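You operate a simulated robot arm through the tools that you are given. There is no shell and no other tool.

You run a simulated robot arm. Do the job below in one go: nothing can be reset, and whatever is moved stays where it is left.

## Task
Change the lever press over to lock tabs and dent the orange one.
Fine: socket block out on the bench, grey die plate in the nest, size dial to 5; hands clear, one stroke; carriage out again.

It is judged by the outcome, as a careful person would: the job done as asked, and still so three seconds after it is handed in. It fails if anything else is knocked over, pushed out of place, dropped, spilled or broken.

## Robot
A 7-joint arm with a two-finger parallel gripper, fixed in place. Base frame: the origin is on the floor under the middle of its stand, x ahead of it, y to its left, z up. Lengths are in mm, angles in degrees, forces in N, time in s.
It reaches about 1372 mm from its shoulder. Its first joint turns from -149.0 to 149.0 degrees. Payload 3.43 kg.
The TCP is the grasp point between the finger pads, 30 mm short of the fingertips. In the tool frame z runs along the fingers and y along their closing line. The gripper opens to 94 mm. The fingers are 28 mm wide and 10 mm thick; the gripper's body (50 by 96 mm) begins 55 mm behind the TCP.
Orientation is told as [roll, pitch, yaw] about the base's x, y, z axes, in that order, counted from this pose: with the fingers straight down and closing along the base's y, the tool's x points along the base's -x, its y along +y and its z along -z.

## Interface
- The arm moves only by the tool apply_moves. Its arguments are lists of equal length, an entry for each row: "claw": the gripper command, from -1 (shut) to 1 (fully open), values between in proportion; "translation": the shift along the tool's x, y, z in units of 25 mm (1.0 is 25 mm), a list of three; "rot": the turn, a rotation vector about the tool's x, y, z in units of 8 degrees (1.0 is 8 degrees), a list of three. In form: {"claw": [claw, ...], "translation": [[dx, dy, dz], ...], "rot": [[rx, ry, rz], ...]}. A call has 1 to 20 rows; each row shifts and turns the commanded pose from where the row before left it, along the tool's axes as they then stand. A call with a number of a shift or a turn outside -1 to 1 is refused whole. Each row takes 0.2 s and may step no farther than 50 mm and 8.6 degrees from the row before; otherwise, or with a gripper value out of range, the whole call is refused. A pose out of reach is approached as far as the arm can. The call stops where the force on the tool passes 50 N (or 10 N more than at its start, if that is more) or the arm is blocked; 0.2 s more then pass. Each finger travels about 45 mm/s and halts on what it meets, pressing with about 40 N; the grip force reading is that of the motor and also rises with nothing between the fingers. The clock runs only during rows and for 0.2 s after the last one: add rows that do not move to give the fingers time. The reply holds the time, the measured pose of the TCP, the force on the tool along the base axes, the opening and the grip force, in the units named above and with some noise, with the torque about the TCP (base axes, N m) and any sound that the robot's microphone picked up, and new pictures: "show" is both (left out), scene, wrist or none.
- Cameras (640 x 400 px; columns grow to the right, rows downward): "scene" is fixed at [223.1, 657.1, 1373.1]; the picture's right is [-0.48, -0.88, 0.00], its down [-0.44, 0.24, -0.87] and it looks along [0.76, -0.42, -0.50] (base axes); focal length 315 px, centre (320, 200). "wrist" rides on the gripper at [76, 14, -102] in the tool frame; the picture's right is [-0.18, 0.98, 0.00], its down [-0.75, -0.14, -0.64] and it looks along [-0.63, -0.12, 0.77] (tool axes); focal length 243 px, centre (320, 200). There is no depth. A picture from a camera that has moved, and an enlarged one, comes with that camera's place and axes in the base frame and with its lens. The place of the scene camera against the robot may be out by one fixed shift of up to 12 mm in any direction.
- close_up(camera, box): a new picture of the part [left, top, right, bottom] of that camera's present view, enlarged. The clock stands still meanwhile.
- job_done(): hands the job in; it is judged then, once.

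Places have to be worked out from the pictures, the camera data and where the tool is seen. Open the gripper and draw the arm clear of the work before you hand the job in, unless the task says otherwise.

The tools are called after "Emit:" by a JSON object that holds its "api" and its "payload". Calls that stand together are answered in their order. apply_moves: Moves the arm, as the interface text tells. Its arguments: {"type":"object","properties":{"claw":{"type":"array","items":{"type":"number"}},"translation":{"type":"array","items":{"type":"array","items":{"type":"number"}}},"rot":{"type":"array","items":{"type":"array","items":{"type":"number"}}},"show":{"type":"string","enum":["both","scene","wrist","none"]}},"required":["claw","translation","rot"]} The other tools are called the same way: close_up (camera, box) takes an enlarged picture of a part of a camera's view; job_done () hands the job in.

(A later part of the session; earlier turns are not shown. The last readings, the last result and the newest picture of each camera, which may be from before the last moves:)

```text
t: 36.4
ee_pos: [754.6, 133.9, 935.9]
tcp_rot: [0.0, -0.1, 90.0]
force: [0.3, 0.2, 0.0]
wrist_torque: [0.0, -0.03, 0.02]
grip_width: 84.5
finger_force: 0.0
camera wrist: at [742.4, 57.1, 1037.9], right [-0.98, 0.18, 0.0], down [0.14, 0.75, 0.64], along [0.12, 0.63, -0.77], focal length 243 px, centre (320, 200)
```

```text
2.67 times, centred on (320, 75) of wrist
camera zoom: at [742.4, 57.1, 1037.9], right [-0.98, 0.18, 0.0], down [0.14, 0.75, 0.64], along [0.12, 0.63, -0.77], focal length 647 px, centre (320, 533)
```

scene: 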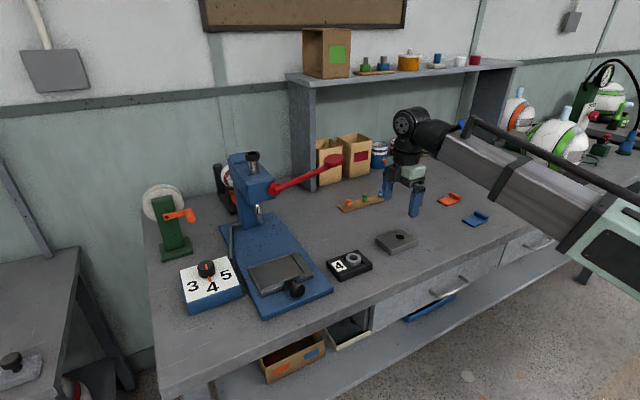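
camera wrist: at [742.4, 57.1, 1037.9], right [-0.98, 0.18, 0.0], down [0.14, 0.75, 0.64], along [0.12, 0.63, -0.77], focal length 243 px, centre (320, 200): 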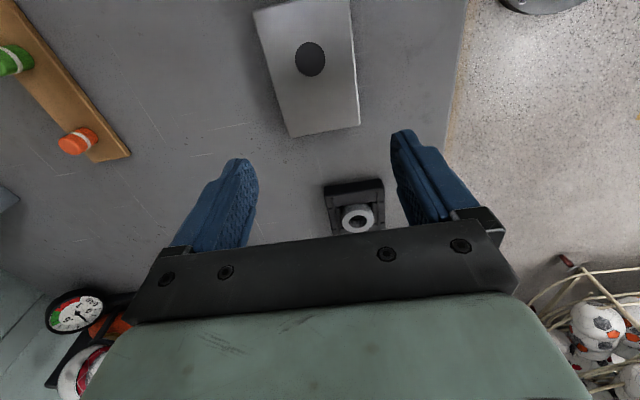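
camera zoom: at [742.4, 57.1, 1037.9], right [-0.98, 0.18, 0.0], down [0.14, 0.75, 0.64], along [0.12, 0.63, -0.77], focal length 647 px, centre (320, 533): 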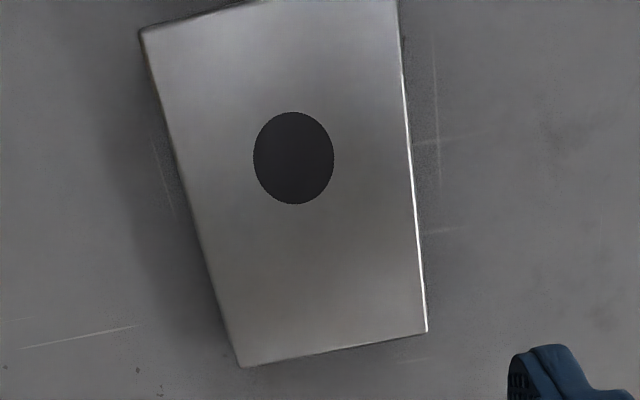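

The readings differ from my commanded chain by 1–2 mm. I'll hold still for a couple of readings to see how much of that is measurement noise.

Emit:
{"api": "apply_moves", "payload": {"claw": [0.8], "translation": [[0, 0, 0]], "rot": [[0, 0, 0]], "show": "wrist"}}

Emit:
{"api": "apply_moves", "payload": {"claw": [0.8], "translation": [[0, 0, 0]], "rot": [[0, 0, 0]], "show": "wrist"}}

Emit:
{"api": "close_up", "payload": {"camera": "wrist", "box": [200, 0, 440, 150]}}

```text
t: 36.8
ee_pos: [755.8, 134.5, 935.4]
tcp_rot: [0.1, 0.0, 90.1]
force: [-0.1, 0.3, 0.1]
wrist_torque: [0.01, 0.0, 0.0]
grip_width: 84.3
finger_force: 0.1
camera wrist: at [742.3, 57.3, 1037.9], right [-0.98, 0.18, 0.0], down [0.14, 0.75, 0.64], along [0.12, 0.63, -0.77], focal length 243 px, centre (320, 200)
```

wrist: 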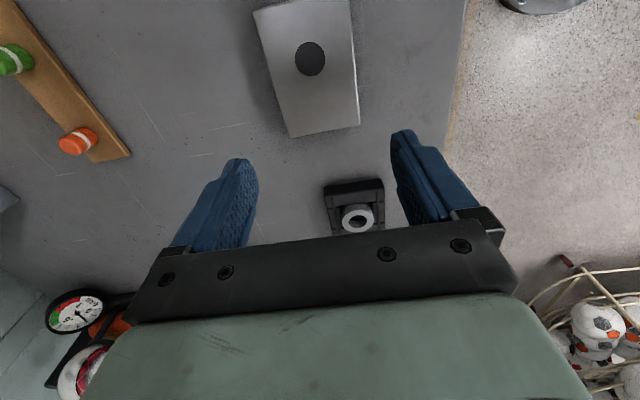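

```text
t: 37.2
ee_pos: [756.2, 134.4, 935.7]
tcp_rot: [0.0, -0.1, 90.0]
force: [-0.3, 0.1, -0.3]
wrist_torque: [0.0, 0.03, 0.02]
grip_width: 84.6
finger_force: 0.1
camera wrist: at [742.4, 57.3, 1038.0], right [-0.98, 0.18, 0.0], down [0.14, 0.75, 0.64], along [0.12, 0.63, -0.77], focal length 243 px, centre (320, 200)
```

wrist: 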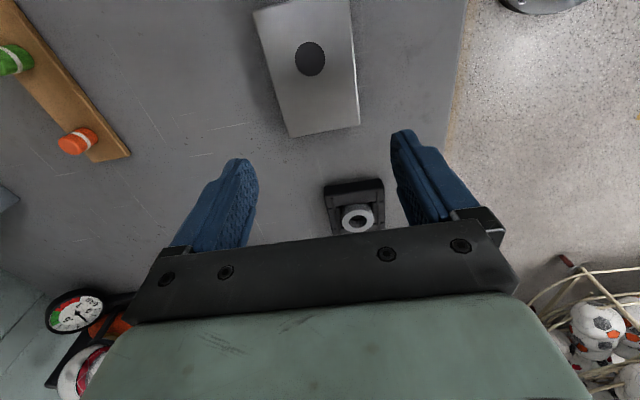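

```text
2.67 times, centred on (320, 75) of wrist
camera zoom: at [742.4, 57.3, 1038.0], right [-0.98, 0.18, 0.0], down [0.14, 0.75, 0.64], along [0.12, 0.63, -0.77], focal length 647 px, centre (320, 533)
```

zoom: 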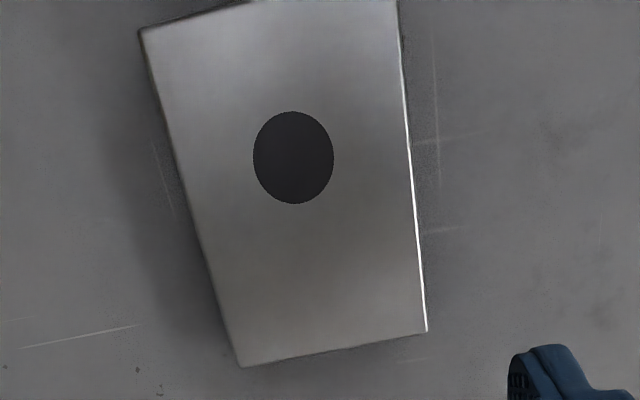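

Held still, the camera pose repeats to about 0.1 mm, so I'll treat it as the truth and correct each move from it. The plate centre is (756.6,105.8) with the hole at (757.2,93.6). I'll shift to y≈129.3 and descend most of the way.

Emit:
{"api": "apply_moves", "payload": {"claw": [0.8, 0.8, 0.8, 0.8, 0.8, 0.8, 0.8], "translation": [[0.188, -0.024, 0], [0, 0, 0.8], [0, 0, 0.8], [0, 0, 0.8], [0, 0, 0.6], [0, 0, 0.4], [0, 0, 0]], "rot": [[0, 0, 0], [0, 0, 0], [0, 0, 0], [0, 0, 0], [0, 0, 0], [0, 0, 0], [0, 0, 0]]}}

Emit:
{"api": "close_up", "payload": {"camera": "scene", "box": [350, 190, 450, 270]}}

```text
t: 38.8
ee_pos: [756.5, 127.8, 851.4]
tcp_rot: [0.2, 0.0, 90.0]
force: [0.2, 0.0, -0.1]
wrist_torque: [0.02, 0.0, 0.02]
grip_width: 84.9
finger_force: 0.1
camera wrist: at [742.5, 51.0, 953.2], right [-0.98, 0.18, 0.0], down [0.14, 0.75, 0.64], along [0.12, 0.63, -0.77], focal length 243 px, centre (320, 200)
```

scene: 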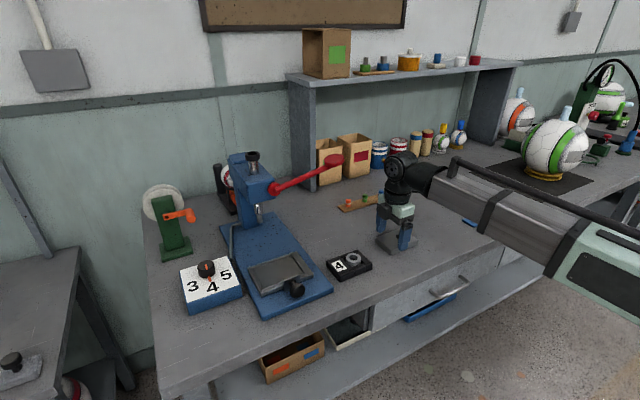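
wrist: 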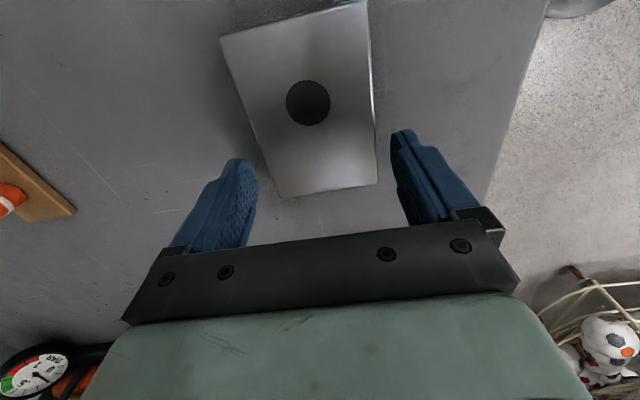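

```text
5.00 times, centred on (400, 230) of scene
camera zoom: at [223.1, 657.1, 1373.1], right [-0.48, -0.88, 0.0], down [-0.44, 0.24, -0.87], along [0.76, -0.42, -0.5], focal length 1577 px, centre (-80, 50)
```

zoom: 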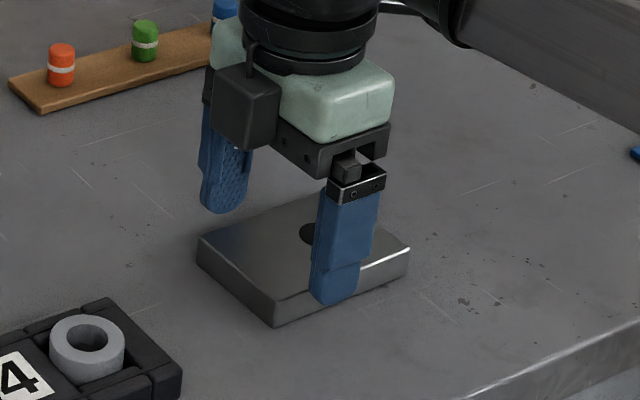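

At TCP about (756.1,127.7,850). I'll fine-correct in y, lower to about 838.5, then close on the plate.

Emit:
{"api": "apply_moves", "payload": {"claw": [0.8, 0.8, 0.8, -1, -1, -1, -1], "translation": [[-0.064, -0.02, 0.23], [0, 0, 0.23], [0, 0, 0], [0, 0, 0], [0, 0, 0], [0, 0, 0], [0, 0, 0]], "rot": [[0, 0, 0], [0, 0, 0], [0, 0, 0], [0, 0, 0], [0, 0, 0], [0, 0, 0], [0, 0, 0]]}}

Emit:
{"api": "close_up", "payload": {"camera": "scene", "box": [350, 190, 450, 270]}}

```text
t: 40.4
ee_pos: [757.1, 130.0, 838.9]
tcp_rot: [0.1, 0.0, 90.1]
force: [0.3, 0.3, -0.7]
wrist_torque: [0.11, -0.03, 0.02]
grip_width: 69.7
finger_force: 40.2
camera wrist: at [743.3, 53.3, 941.1], right [-0.98, 0.18, 0.0], down [0.14, 0.75, 0.64], along [0.12, 0.63, -0.77], focal length 243 px, centre (320, 200)
```

scene: 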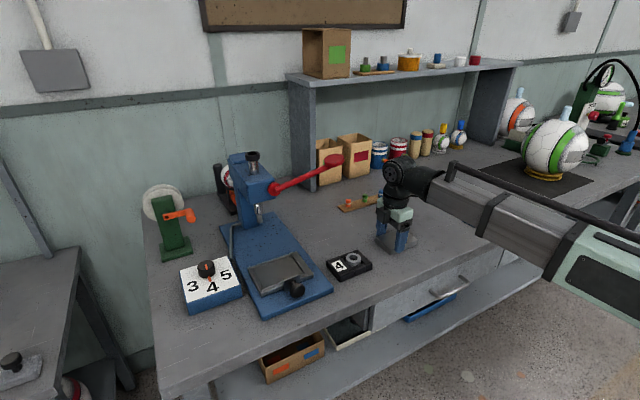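
wrist: 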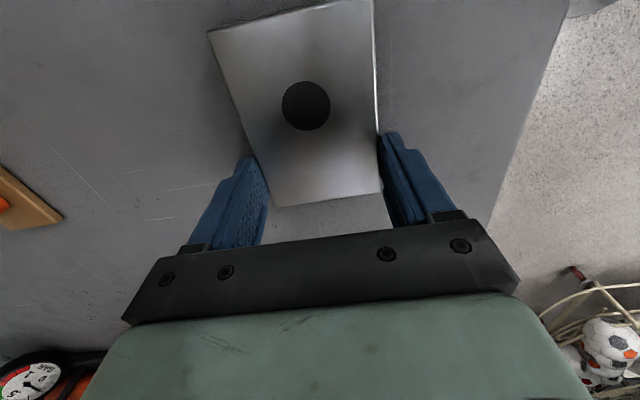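

```text
5.00 times, centred on (400, 230) of scene
camera zoom: at [223.1, 657.1, 1373.1], right [-0.48, -0.88, 0.0], down [-0.44, 0.24, -0.87], along [0.76, -0.42, -0.5], focal length 1577 px, centre (-80, 50)
```

zoom: 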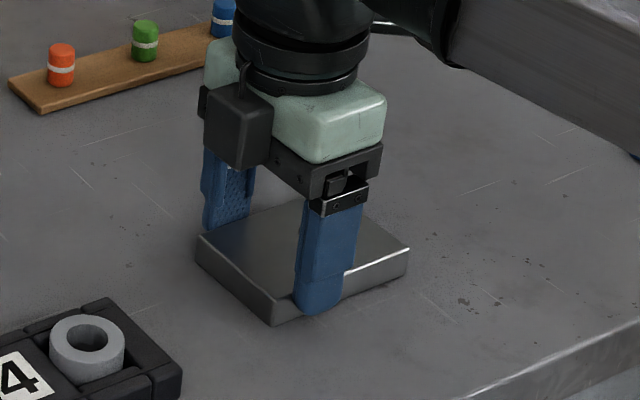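

Gripped at 69.7 mm. I'll lift gently and check that the plate stays level.

Emit:
{"api": "apply_moves", "payload": {"claw": [-1, -1, -1, -1, -1, -1, -1], "translation": [[0, 0, -0.2], [0, 0, -0.3], [0, 0, -0.5], [0, 0, -0.7], [0, 0, -0.8], [0, 0, -0.8], [0, 0, 0]], "rot": [[0, 0, 0], [0, 0, 0], [0, 0, 0], [0, 0, 0], [0, 0, 0], [0, 0, 0], [0, 0, 0]]}}

Emit:
{"api": "close_up", "payload": {"camera": "scene", "box": [340, 170, 450, 260]}}

Emit:
{"api": "close_up", "payload": {"camera": "wrist", "box": [200, 0, 440, 220]}}

```text
t: 42.0
ee_pos: [756.7, 131.1, 922.4]
tcp_rot: [0.1, 0.1, 90.0]
force: [0.4, -0.2, -2.7]
wrist_torque: [0.09, -0.01, -0.01]
grip_width: 69.6
finger_force: 40.5
camera wrist: at [742.6, 54.1, 1024.3], right [-0.98, 0.18, 0.0], down [0.14, 0.75, 0.64], along [0.12, 0.63, -0.77], focal length 243 px, centre (320, 200)
```

scene: 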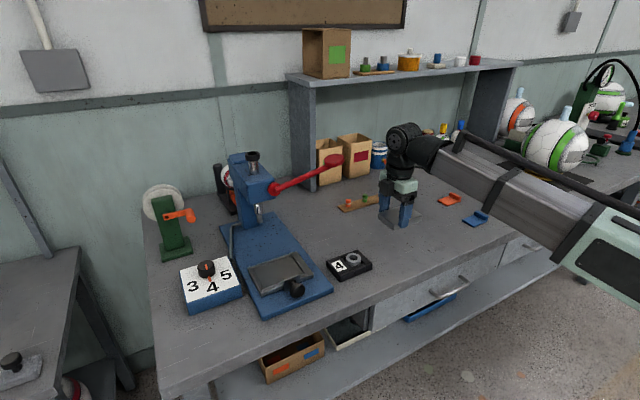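
wrist: 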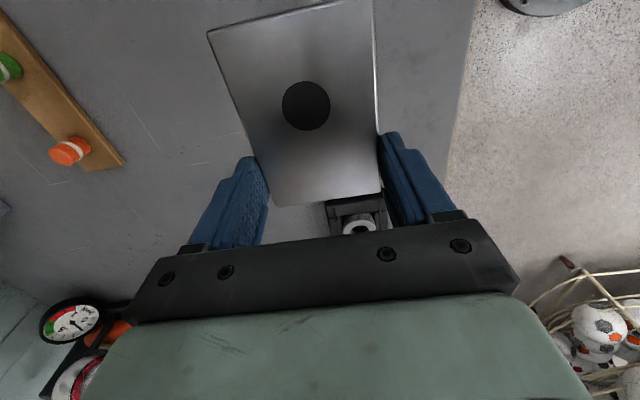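

```text
4.44 times, centred on (395, 215) of scene
camera zoom: at [223.1, 657.1, 1373.1], right [-0.48, -0.88, 0.0], down [-0.44, 0.24, -0.87], along [0.76, -0.42, -0.5], focal length 1402 px, centre (-13, 133)
```

zoom: 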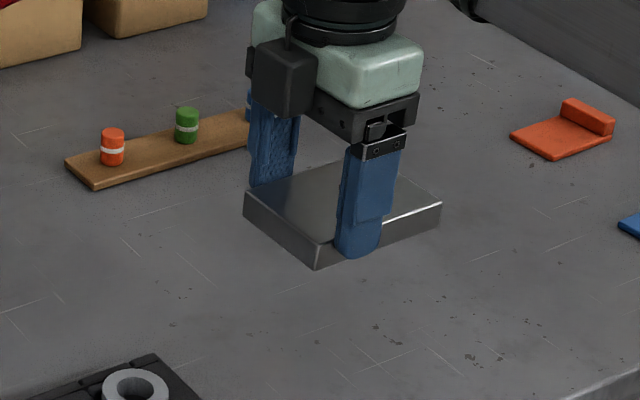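

```text
1.82 times, centred on (320, 110) of wrist
camera zoom: at [742.6, 54.1, 1024.3], right [-0.98, 0.18, 0.0], down [0.14, 0.75, 0.64], along [0.12, 0.63, -0.77], focal length 441 px, centre (320, 364)
```

zoom: 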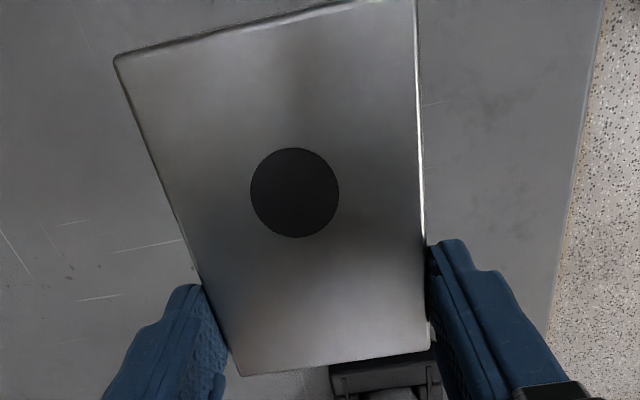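

The plate holds level (~2.7 N). I'll carry it over to above the nest.

Emit:
{"api": "apply_moves", "payload": {"claw": [-1, -1, -1, -1, -1, -1, -1, -1, -1, -1, -1, -1, -1, -1, -1, -1, -1, -1, -1], "translation": [[-0.6, 0, -0.2], [-0.8, 0, -0.2], [-0.8333, 0, 0], [-0.8333, 0, 0], [-0.8333, 0, 0], [-0.8333, 0, 0], [-0.8333, 0, 0], [-0.8333, 0, 0], [-0.8333, 0, 0], [-0.8333, 0, 0], [-0.8333, 0, 0], [-0.8333, 0, 0], [-0.8333, -0.1, 0], [-0.8333, -0.2, 0], [-0.8333, -0.2, 0], [-0.8333, -0.2, 0], [-0.8, -0.2, 0], [-0.3, -0.076, 0], [0, 0, 0]], "rot": [[0, 0, 0], [0, 0, 0], [0, 0, 0], [0, 0, 0], [0, 0, 0], [0, 0, 0], [0, 0, 0], [0, 0, 0], [0, 0, 0], [0, 0, 0], [0, 0, 0], [0, 0, 0], [0, 0, 0], [0, 0, 0], [0, 0, 0], [0, 0, 0], [0, 0, 0], [0, 0, 0], [0, 0, 0]]}}

Emit:
{"api": "close_up", "payload": {"camera": "scene", "box": [225, 190, 335, 310]}}

```text
t: 46.0
ee_pos: [781.6, 481.7, 931.2]
tcp_rot: [0.1, 0.0, 90.0]
force: [0.3, 0.3, -3.5]
wrist_torque: [0.06, 0.04, -0.02]
grip_width: 69.7
finger_force: 40.1
camera wrist: at [767.9, 405.5, 1034.4], right [-0.98, 0.18, 0.0], down [0.14, 0.75, 0.64], along [0.12, 0.63, -0.77], focal length 243 px, centre (320, 200)
```

scene: 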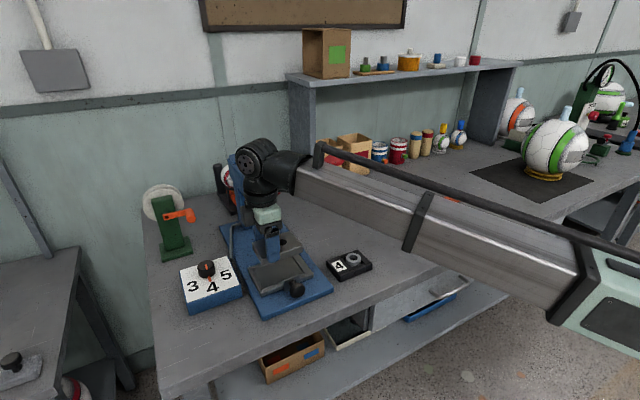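
wrist: 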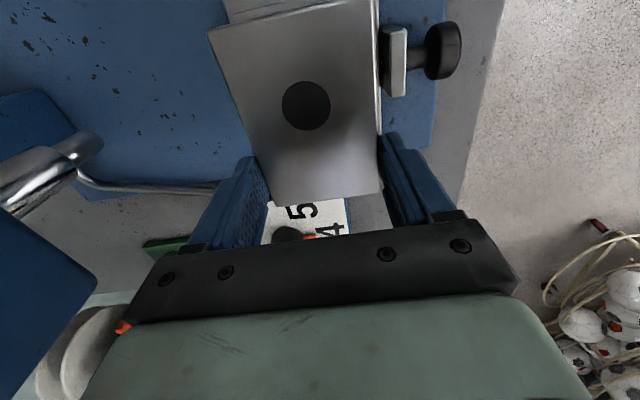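

```text
3.33 times, centred on (280, 250) of scene
camera zoom: at [223.1, 657.1, 1373.1], right [-0.48, -0.88, 0.0], down [-0.44, 0.24, -0.87], along [0.76, -0.42, -0.5], focal length 1051 px, centre (453, 33)
```

zoom: 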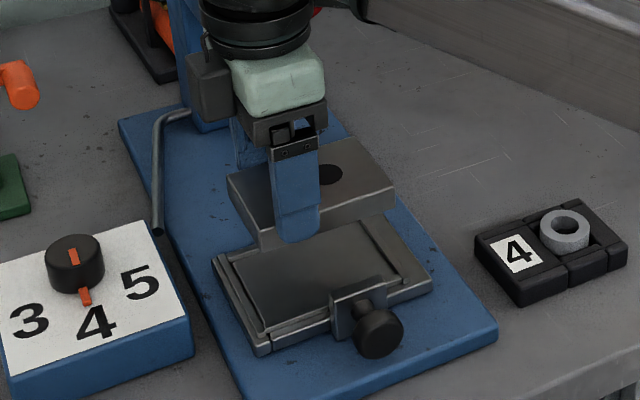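

I need +2.75 mm in y and −0.9 mm in x. I'll correct that and descend to about 10 mm above the lip.

Emit:
{"api": "apply_moves", "payload": {"claw": [-1, -1, -1, -1, -1, -1], "translation": [[-0.11, 0.036, 0.4], [0, 0, 0.5], [0, 0, 0.5], [0, 0, 0.44], [0, 0, 0], [0, 0, 0]], "rot": [[0, 0, 0], [0, 0, 0], [0, 0, 0], [0, 0, 0], [0, 0, 0], [0, 0, 0]]}}

Emit:
{"api": "close_up", "payload": {"camera": "scene", "box": [235, 220, 325, 310]}}

Emit:
{"api": "close_up", "payload": {"camera": "wrist", "box": [180, 0, 420, 220]}}

```text
t: 47.4
ee_pos: [779.2, 485.4, 884.9]
tcp_rot: [0.1, 0.1, 89.9]
force: [0.5, -0.1, -4.5]
wrist_torque: [0.1, 0.03, 0.01]
grip_width: 69.7
finger_force: 40.5
camera wrist: at [766.1, 408.7, 987.8], right [-0.98, 0.18, 0.0], down [0.14, 0.75, 0.64], along [0.12, 0.63, -0.77], focal length 243 px, centre (320, 200)
```

scene: 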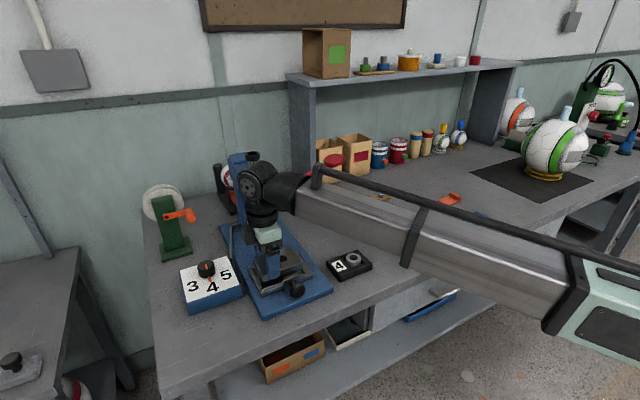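
wrist: 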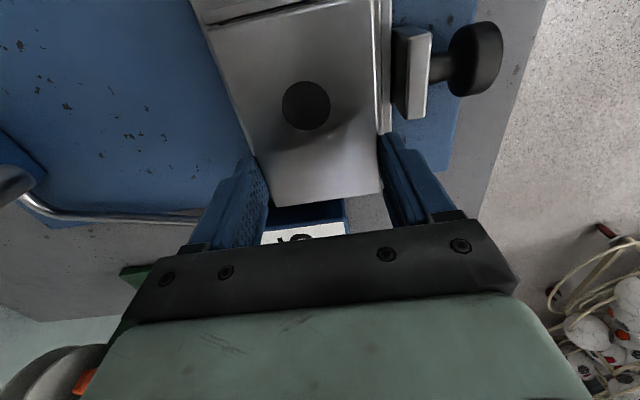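

```text
4.44 times, centred on (280, 265) of scene
camera zoom: at [223.1, 657.1, 1373.1], right [-0.48, -0.88, 0.0], down [-0.44, 0.24, -0.87], along [0.76, -0.42, -0.5], focal length 1402 px, centre (498, -89)
```

zoom: 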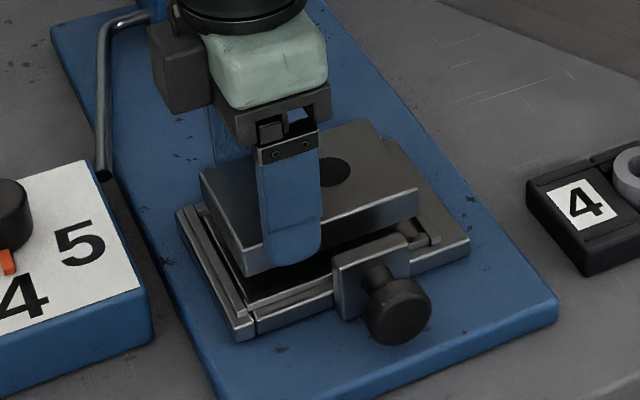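

```text
1.82 times, centred on (300, 110) of wrist
camera zoom: at [766.1, 408.7, 987.8], right [-0.98, 0.18, 0.0], down [0.14, 0.75, 0.64], along [0.12, 0.63, -0.77], focal length 441 px, centre (356, 364)
```

zoom: 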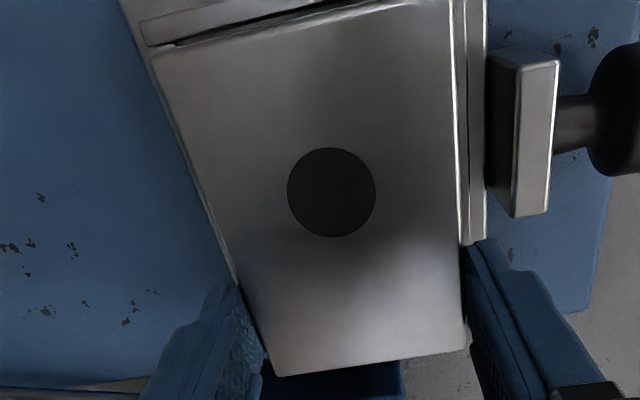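

Plate edges read y 411–509.5 against the nest's 410–511, and x is centred within the 75 mm width. I'll lower slowly, watching the force.

Emit:
{"api": "apply_moves", "payload": {"claw": [-1, -1, -1, -1, -1], "translation": [[0, -0.02, 0.12], [0, 0, 0.12], [0, 0, 0.12], [0, 0, 0.08], [0, 0, 0]], "rot": [[0, 0, 0], [0, 0, 0], [0, 0, 0], [0, 0, 0], [0, 0, 0]]}}

Emit:
{"api": "close_up", "payload": {"camera": "wrist", "box": [180, 0, 420, 220]}}

Emit:
{"api": "close_up", "payload": {"camera": "scene", "box": [235, 220, 325, 310]}}

```text
t: 48.6
ee_pos: [781.8, 485.5, 873.9]
tcp_rot: [0.1, 0.0, 90.0]
force: [-0.5, 0.4, -3.8]
wrist_torque: [0.07, 0.01, 0.04]
grip_width: 69.7
finger_force: 40.5
camera wrist: at [767.6, 409.1, 976.7], right [-0.98, 0.18, 0.0], down [0.14, 0.75, 0.64], along [0.12, 0.63, -0.77], focal length 243 px, centre (320, 200)
```

scene: 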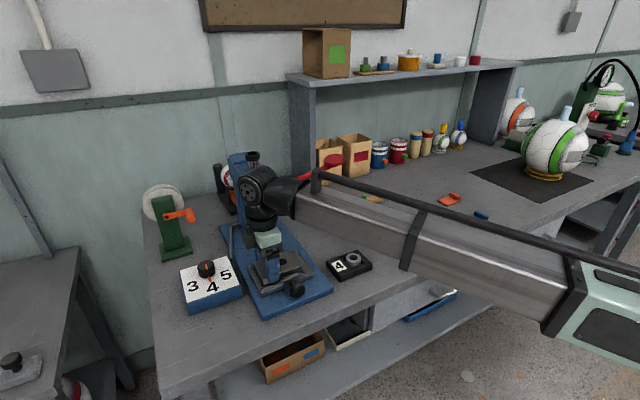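
wrist: 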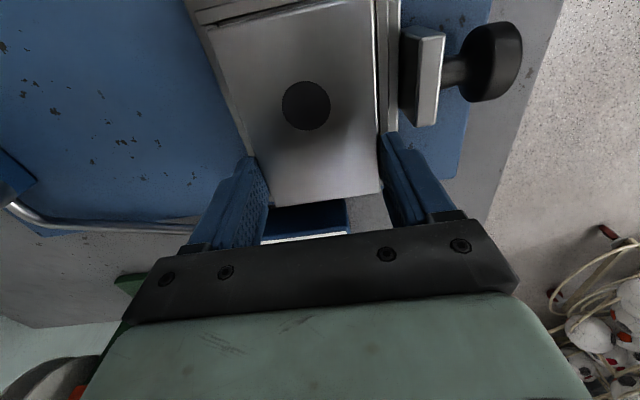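

```text
1.82 times, centred on (300, 110) of wrist
camera zoom: at [767.6, 409.1, 976.7], right [-0.98, 0.18, 0.0], down [0.14, 0.75, 0.64], along [0.12, 0.63, -0.77], focal length 441 px, centre (356, 364)
```

zoom: 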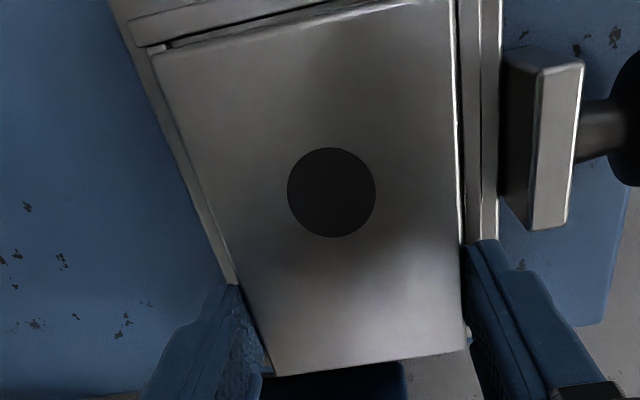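

```text
4.44 times, centred on (280, 265) of scene
camera zoom: at [223.1, 657.1, 1373.1], right [-0.48, -0.88, 0.0], down [-0.44, 0.24, -0.87], along [0.76, -0.42, -0.5], focal length 1402 px, centre (498, -89)
```

zoom: 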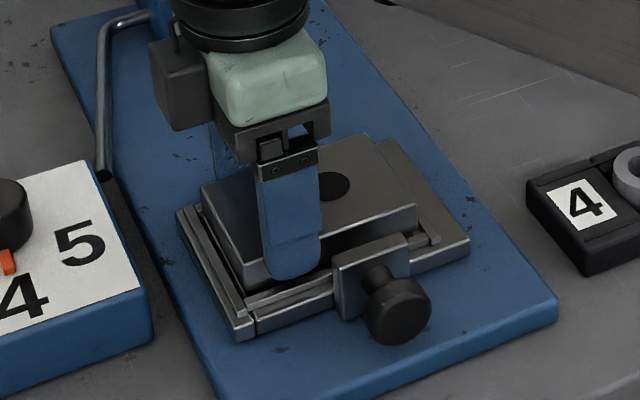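

Still no contact at TCP z ≈ 873.7, with the plate bottom about level with the lip. I'll lower the last few millimetres in small steps.

Emit:
{"api": "apply_moves", "payload": {"claw": [-1, -1, -1, -1], "translation": [[0, 0, 0.06], [0, 0, 0.05], [0, 0, 0.04], [0, 0, 0]], "rot": [[0, 0, 0], [0, 0, 0], [0, 0, 0], [0, 0, 0]], "show": "wrist"}}

Emit:
{"api": "close_up", "payload": {"camera": "scene", "box": [235, 230, 325, 310]}}

```text
t: 49.6
ee_pos: [781.0, 485.2, 871.4]
tcp_rot: [0.1, -0.1, 90.0]
force: [0.1, 0.5, 2.9]
wrist_torque: [-0.35, 0.07, 0.06]
grip_width: 69.6
finger_force: 40.2
camera wrist: at [767.0, 408.9, 973.2], right [-0.98, 0.18, 0.0], down [0.14, 0.75, 0.64], along [0.12, 0.63, -0.77], focal length 243 px, centre (320, 200)
```

wrist: 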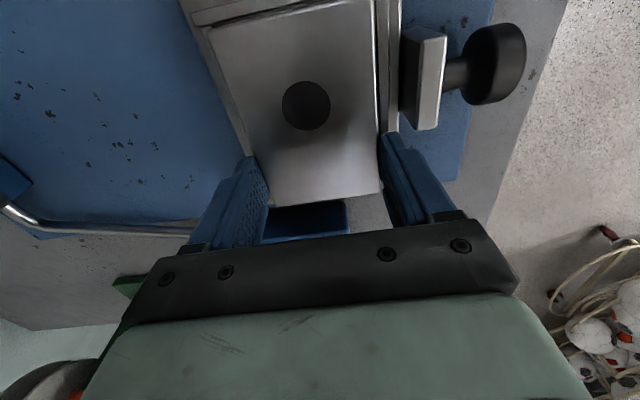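

```text
5.00 times, centred on (280, 270) of scene
camera zoom: at [223.1, 657.1, 1373.1], right [-0.48, -0.88, 0.0], down [-0.44, 0.24, -0.87], along [0.76, -0.42, -0.5], focal length 1577 px, centre (520, -150)
```

zoom: 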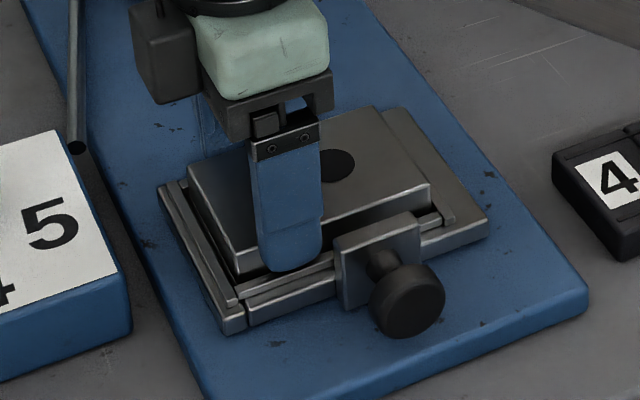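

The force has begun to rise (+2.9 N) at the expected seating height, with first contact toward the −y end. I'll press another millimetre to confirm it's seated.

Emit:
{"api": "apply_moves", "payload": {"claw": [-1, -1, -1], "translation": [[0, 0, 0.03], [0, 0, 0.03], [0, 0, 0]], "rot": [[0, 0, 0], [0, 0, 0], [0, 0, 0]], "show": "wrist"}}

Emit:
{"api": "close_up", "payload": {"camera": "wrist", "box": [180, 0, 420, 220]}}

```text
t: 50.4
ee_pos: [780.8, 486.3, 871.2]
tcp_rot: [0.0, 0.0, 90.0]
force: [-2.0, 1.6, 32.5]
wrist_torque: [0.06, 0.05, 0.07]
grip_width: 69.6
finger_force: 39.9
camera wrist: at [767.0, 408.6, 972.6], right [-0.98, 0.18, 0.0], down [0.14, 0.75, 0.64], along [0.12, 0.63, -0.77], focal length 243 px, centre (320, 200)
```

wrist: 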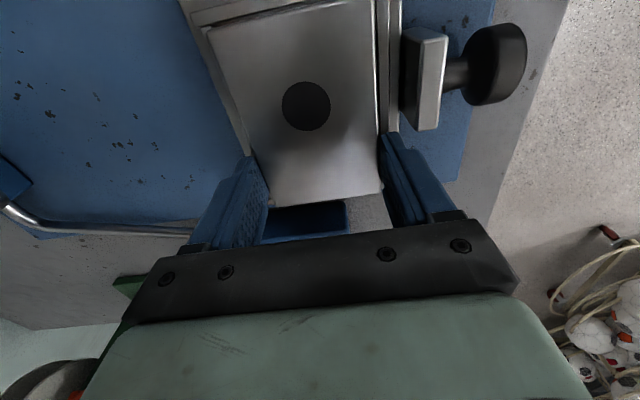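

```text
1.82 times, centred on (300, 110) of wrist
camera zoom: at [767.0, 408.6, 972.6], right [-0.98, 0.18, 0.0], down [0.14, 0.75, 0.64], along [0.12, 0.63, -0.77], focal length 441 px, centre (356, 364)
```

zoom: 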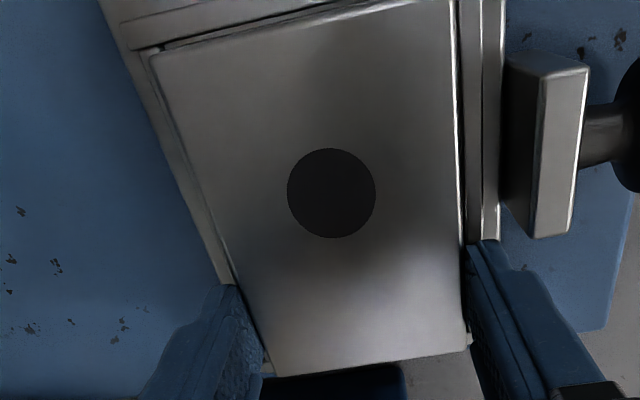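

32.5 N with the torque balanced, so the plate is seated flat in the nest. I'll relax, open modestly and lift off.

Emit:
{"api": "apply_moves", "payload": {"claw": [-1, -1, 0.68, 0.68, 0.68, 0.68, 0.68, 0.68, 0.68, 0.68, 0.68], "translation": [[0, 0, -0.03], [0, 0, 0], [0, 0, 0], [0, 0, 0], [0, 0, 0], [0, 0, -0.3], [0, 0, -0.6], [0, 0, -0.8], [0, 0, -0.8], [0, 0, -0.8], [0, 0, 0]], "rot": [[0, 0, 0], [0, 0, 0], [0, 0, 0], [0, 0, 0], [0, 0, 0], [0, 0, 0], [0, 0, 0], [0, 0, 0], [0, 0, 0], [0, 0, 0], [0, 0, 0]]}}

Emit:
{"api": "close_up", "payload": {"camera": "wrist", "box": [180, 0, 420, 150]}}

Emit:
{"api": "close_up", "payload": {"camera": "scene", "box": [235, 220, 325, 310]}}

```text
t: 52.8
ee_pos: [781.0, 485.3, 950.7]
tcp_rot: [0.1, 0.1, 90.0]
force: [0.2, 0.4, -0.1]
wrist_torque: [0.01, -0.04, -0.01]
grip_width: 79.2
finger_force: 0.0
camera wrist: at [767.7, 409.7, 1053.6], right [-0.98, 0.18, 0.0], down [0.14, 0.75, 0.64], along [0.12, 0.63, -0.77], focal length 243 px, centre (320, 200)
```

scene: 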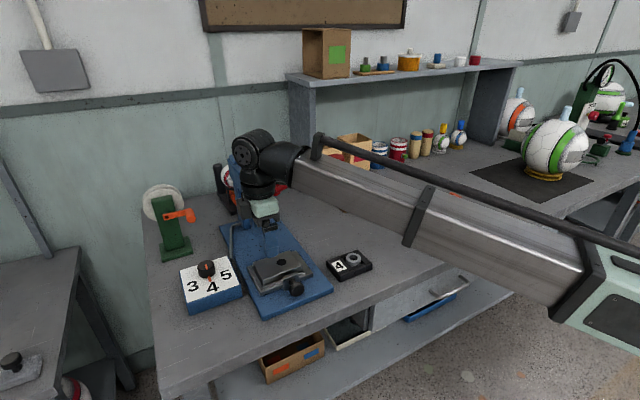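
wrist: 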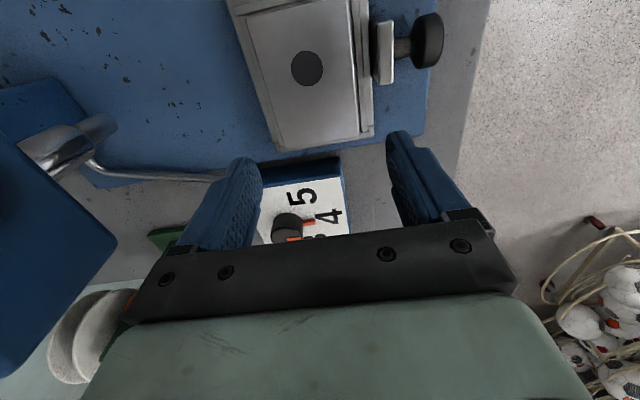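

```text
2.67 times, centred on (300, 75) of wrist
camera zoom: at [767.7, 409.7, 1053.6], right [-0.98, 0.18, 0.0], down [0.14, 0.75, 0.64], along [0.12, 0.63, -0.77], focal length 647 px, centre (373, 533)
```

zoom: 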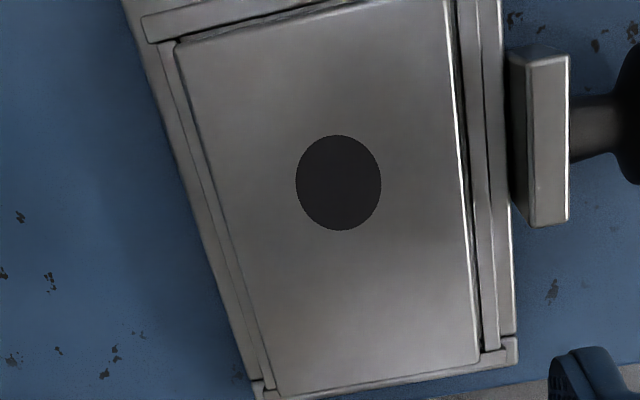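

```text
4.44 times, centred on (280, 265) of scene
camera zoom: at [223.1, 657.1, 1373.1], right [-0.48, -0.88, 0.0], down [-0.44, 0.24, -0.87], along [0.76, -0.42, -0.5], focal length 1402 px, centre (498, -89)
```

zoom: 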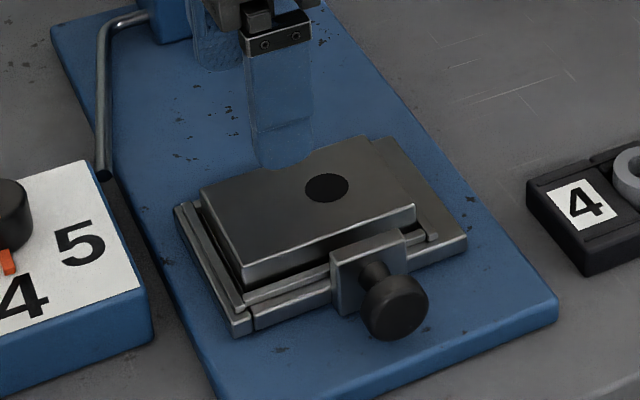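

The die plate is in the nest with its hole under where the ring was. Next is the size dial, so I'll raise, move over it (+y, then +x) and look.

Emit:
{"api": "apply_moves", "payload": {"claw": [0.4, 0.4, 0.4, 0.4, 0.4, 0.4, 0.4, 0.4, 0.4, 0.4], "translation": [[-0.85, 0, -0.35], [-0.85, 0, -0.35], [-0.85, 0, -0.35], [-0.85, 0, -0.35], [-0.85, 0, -0.35], [-0.85, 0, -0.25], [0, -0.8, 0], [0, -0.8, 0], [0, -0.8, 0], [0, 0, 0]], "rot": [[0, 0, 0], [0, 0, 0], [0, 0, 0], [0, 0, 0], [0, 0, 0], [0, 0, 0], [0, 0, 0], [0, 0, 0], [0, 0, 0], [0, 0, 0]]}}

Emit:
{"api": "close_up", "payload": {"camera": "wrist", "box": [200, 0, 440, 150]}}

```text
t: 55.0
ee_pos: [840.0, 613.9, 1000.5]
tcp_rot: [0.1, 0.1, 89.9]
force: [-0.5, -0.9, -0.1]
wrist_torque: [-0.03, -0.01, -0.01]
grip_width: 65.8
finger_force: 0.0
camera wrist: at [826.6, 536.7, 1104.7], right [-0.98, 0.18, 0.0], down [0.14, 0.75, 0.64], along [0.12, 0.63, -0.77], focal length 243 px, centre (320, 200)
```

scene: 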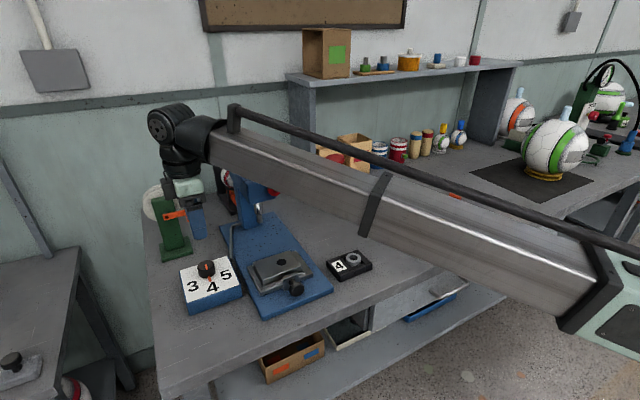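
wrist: 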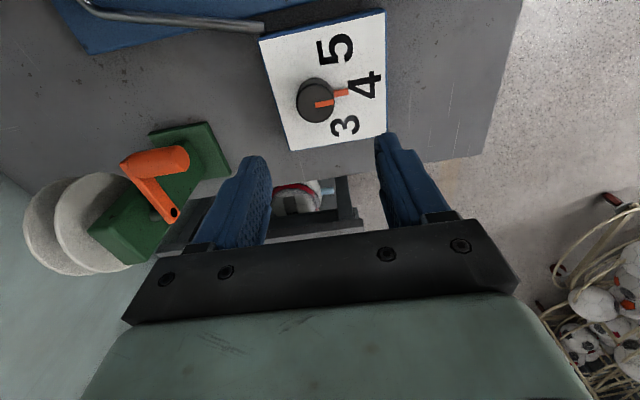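

```text
2.67 times, centred on (320, 75) of wrist
camera zoom: at [826.6, 536.7, 1104.7], right [-0.98, 0.18, 0.0], down [0.14, 0.75, 0.64], along [0.12, 0.63, -0.77], focal length 647 px, centre (320, 533)
```

zoom: 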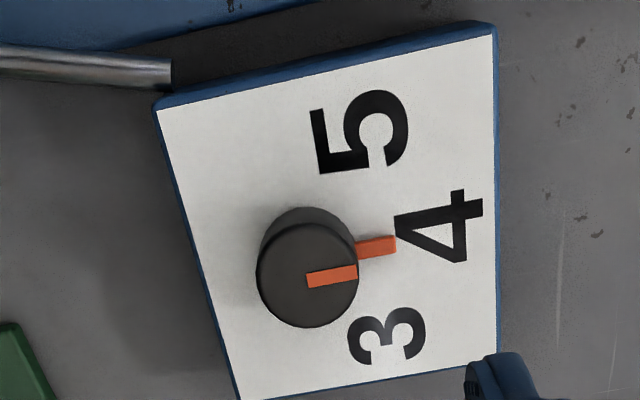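

The knob top is near (843.5,612.7,873), about 35 mm across, with its pointer on 4; the 5 lies about 57° counter-clockwise from above. I'll yaw back to about 15° so the fingers straddle the knob clear of the pointer and can turn it with room to spare.

Emit:
{"api": "apply_moves", "payload": {"claw": [0.2, 0.2, 0.2, 0.2, 0.2, 0.2, 0.2, 0.2, 0.2, 0.2, 0.2, 0.2], "translation": [[0.028, -0.12, 0], [0, 0, 0], [0, 0, 0], [0, 0, 0], [0, 0, 0], [0, 0, 0], [0, 0, 0], [0, 0, 0], [0, 0, 0], [0, 0, 0], [0, 0, 0], [0, 0, 0]], "rot": [[0, 0, 0], [0, 0, 0.9375], [0, 0, 0.9375], [0, 0, 0.9375], [0, 0, 0.9375], [0, 0, 0.9375], [0, 0, 0.9375], [0, 0, 0.9375], [0, 0, 0.9375], [0, 0, 0.9375], [0, 0, 0.9375], [0, 0, 0]]}}

Emit:
{"api": "close_up", "payload": {"camera": "wrist", "box": [200, 0, 440, 150]}}

```text
t: 57.6
ee_pos: [844.9, 612.3, 1002.4]
tcp_rot: [0.0, 0.0, 14.9]
force: [-0.3, -1.0, -0.7]
wrist_torque: [0.0, 0.01, 0.01]
grip_width: 56.4
finger_force: 0.0
camera wrist: at [767.5, 605.5, 1105.1], right [-0.07, 1.0, 0.0], down [0.77, 0.06, 0.64], along [0.64, 0.05, -0.77], focal length 243 px, centre (320, 200)
```

scene: 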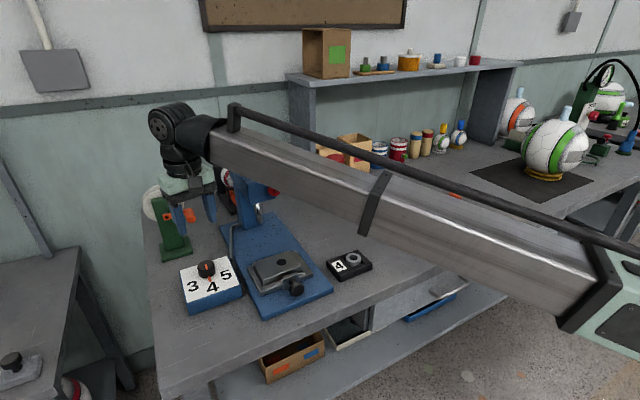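
wrist: 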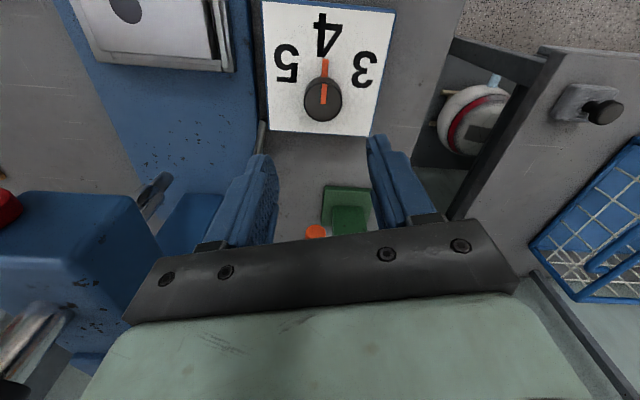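

```text
2.67 times, centred on (320, 75) of wrist
camera zoom: at [767.5, 605.5, 1105.1], right [-0.07, 1.0, 0.0], down [0.77, 0.06, 0.64], along [0.64, 0.05, -0.77], focal length 647 px, centre (320, 533)
```

zoom: 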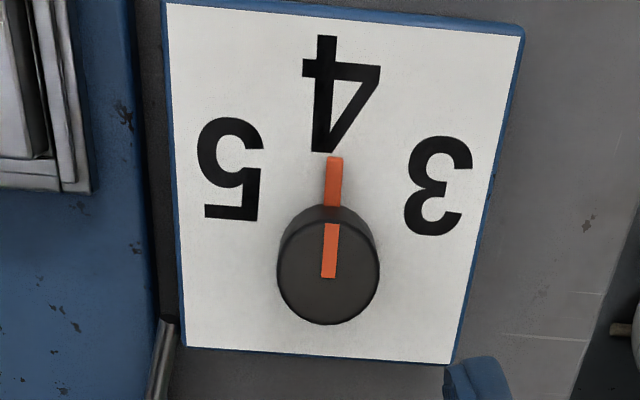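

The dial face is at z≈838 and the knob top at ≈867, centred at (844.4,614.4). I'll centre on it and descend so the fingertips are around z 850, above the base pointer.

Emit:
{"api": "apply_moves", "payload": {"claw": [0.2, 0.2, 0.2, 0.2, 0.2, 0.2, 0.2, 0.2], "translation": [[0.009, 0.09, 0.7], [0, 0, 0.8], [0, 0, 0.8], [0, 0, 0.8], [0, 0, 0.8], [0, 0, 0.6], [0, 0, 0.3], [0, 0, 0]], "rot": [[0, 0, 0], [0, 0, 0], [0, 0, 0], [0, 0, 0], [0, 0, 0], [0, 0, 0], [0, 0, 0], [0, 0, 0]]}}

Emit:
{"api": "close_up", "payload": {"camera": "scene", "box": [160, 220, 260, 310]}}

Emit:
{"api": "close_up", "payload": {"camera": "wrist", "box": [200, 0, 440, 220]}}

```text
t: 59.4
ee_pos: [843.0, 614.3, 881.3]
tcp_rot: [0.1, 0.2, 15.0]
force: [-0.2, -0.4, -0.4]
wrist_torque: [-0.01, 0.0, -0.01]
grip_width: 56.5
finger_force: 0.0
camera wrist: at [766.0, 608.2, 984.0], right [-0.08, 1.0, 0.0], down [0.77, 0.06, 0.64], along [0.64, 0.05, -0.77], focal length 243 px, centre (320, 200)
```

scene: 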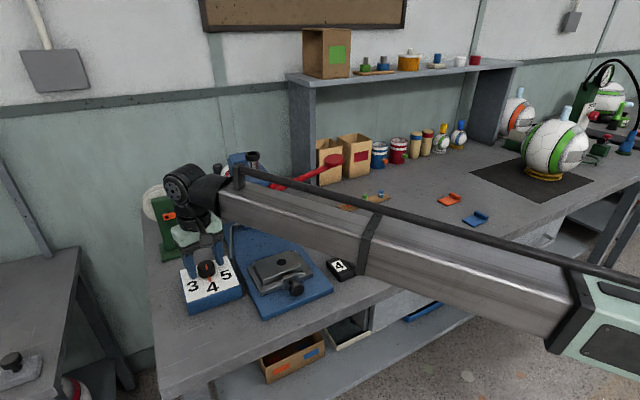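
wrist: 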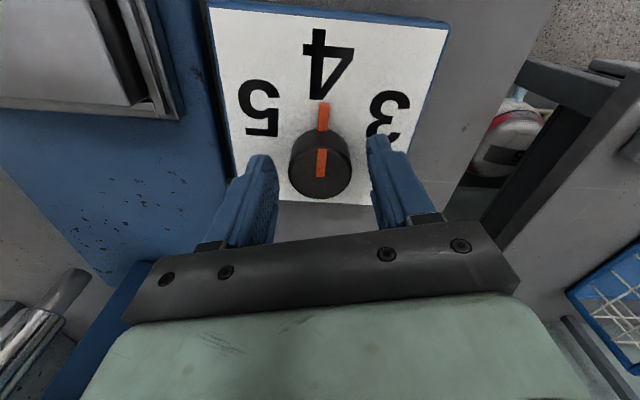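

```text
4.44 times, centred on (210, 265) of scene
camera zoom: at [223.1, 657.1, 1373.1], right [-0.48, -0.88, 0.0], down [-0.44, 0.24, -0.87], along [0.76, -0.42, -0.5], focal length 1402 px, centre (809, -89)
```

zoom: 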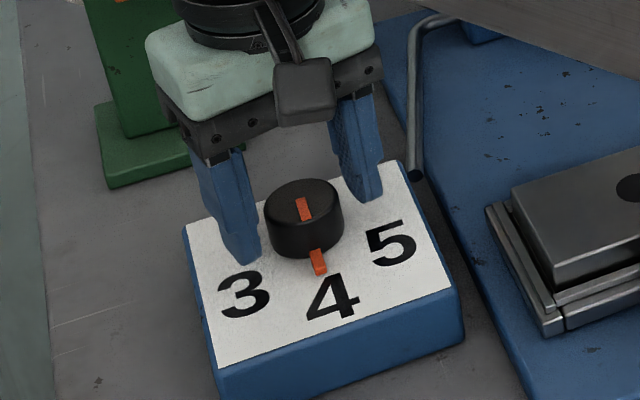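

```text
1.82 times, centred on (320, 110) of wrist
camera zoom: at [766.0, 608.2, 984.0], right [-0.08, 1.0, 0.0], down [0.77, 0.06, 0.64], along [0.64, 0.05, -0.77], focal length 441 px, centre (320, 364)
```

zoom: 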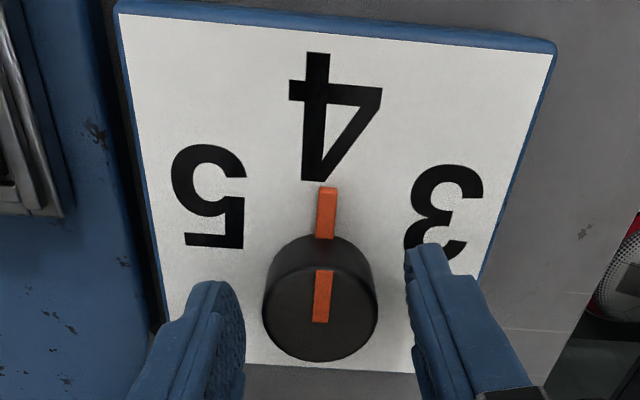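

Fingers straddle the knob well, with tips about 12 mm above the dial face. I'll close on it and turn 56° counter-clockwise.

Emit:
{"api": "apply_moves", "payload": {"claw": [-1, -1, -1, -1, -1, -1, -1, -1, -1, -1, -1, -1], "translation": [[0, 0, 0], [0, 0, 0], [0, 0, 0], [0, 0, 0], [0, 0, 0], [0, 0, 0], [0, 0, 0], [0, 0, 0], [0, 0, 0], [0, 0, 0], [0, 0, 0], [0, 0, 0]], "rot": [[0, 0, 0], [0, 0, 0], [0, 0, 0], [0, 0, -0.875], [0, 0, -0.875], [0, 0, -0.875], [0, 0, -0.875], [0, 0, -0.875], [0, 0, -0.875], [0, 0, -0.875], [0, 0, -0.875], [0, 0, 0]]}}

Emit:
{"api": "close_up", "payload": {"camera": "scene", "box": [160, 220, 260, 310]}}

Emit:
{"api": "close_up", "payload": {"camera": "wrist", "box": [200, 0, 440, 220]}}

```text
t: 62.0
ee_pos: [844.1, 613.2, 882.1]
tcp_rot: [0.0, 0.2, 71.0]
force: [5.6, -26.8, -18.5]
wrist_torque: [0.27, -0.12, -0.03]
grip_width: 36.6
finger_force: 45.5
camera wrist: at [806.6, 545.2, 984.3], right [-0.87, 0.49, 0.0], down [0.38, 0.67, 0.64], along [0.32, 0.56, -0.77], focal length 243 px, centre (320, 200)
```

scene: 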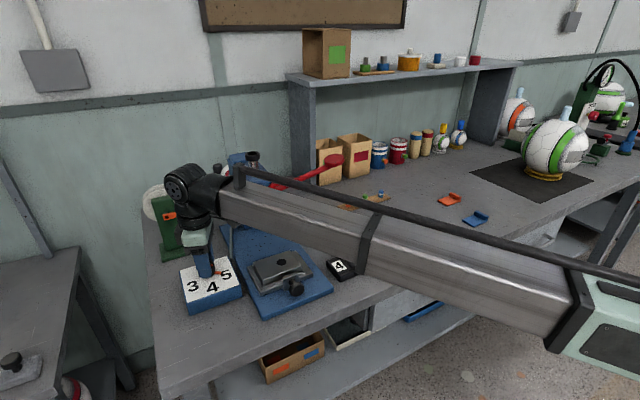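
wrist: 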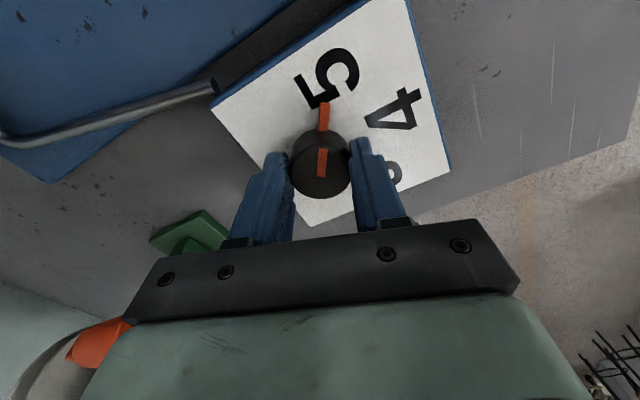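

```text
4.44 times, centred on (210, 265) of scene
camera zoom: at [223.1, 657.1, 1373.1], right [-0.48, -0.88, 0.0], down [-0.44, 0.24, -0.87], along [0.76, -0.42, -0.5], focal length 1402 px, centre (809, -89)
```

zoom: 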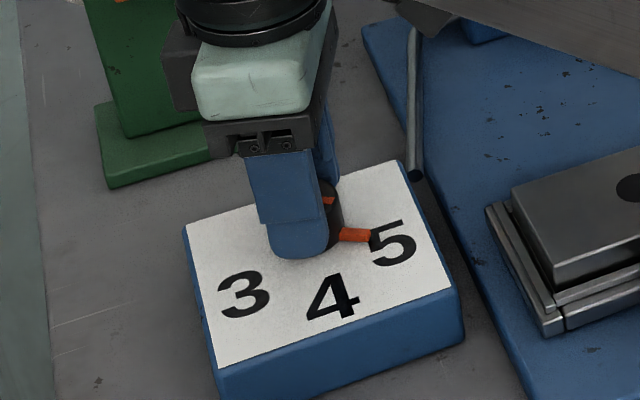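

```text
1.82 times, centred on (320, 110) of wrist
camera zoom: at [806.6, 545.2, 984.3], right [-0.87, 0.49, 0.0], down [0.38, 0.67, 0.64], along [0.32, 0.56, -0.77], focal length 441 px, centre (320, 364)
```

zoom: 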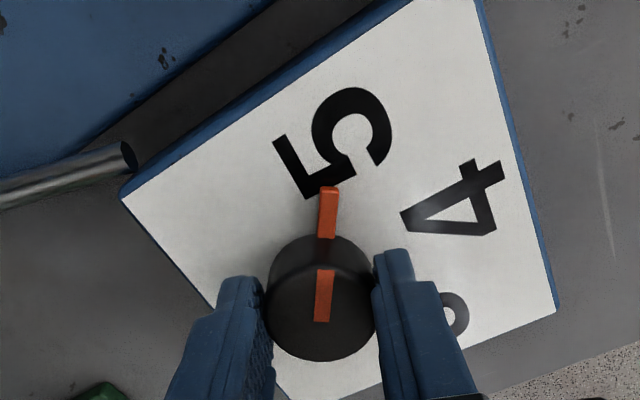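

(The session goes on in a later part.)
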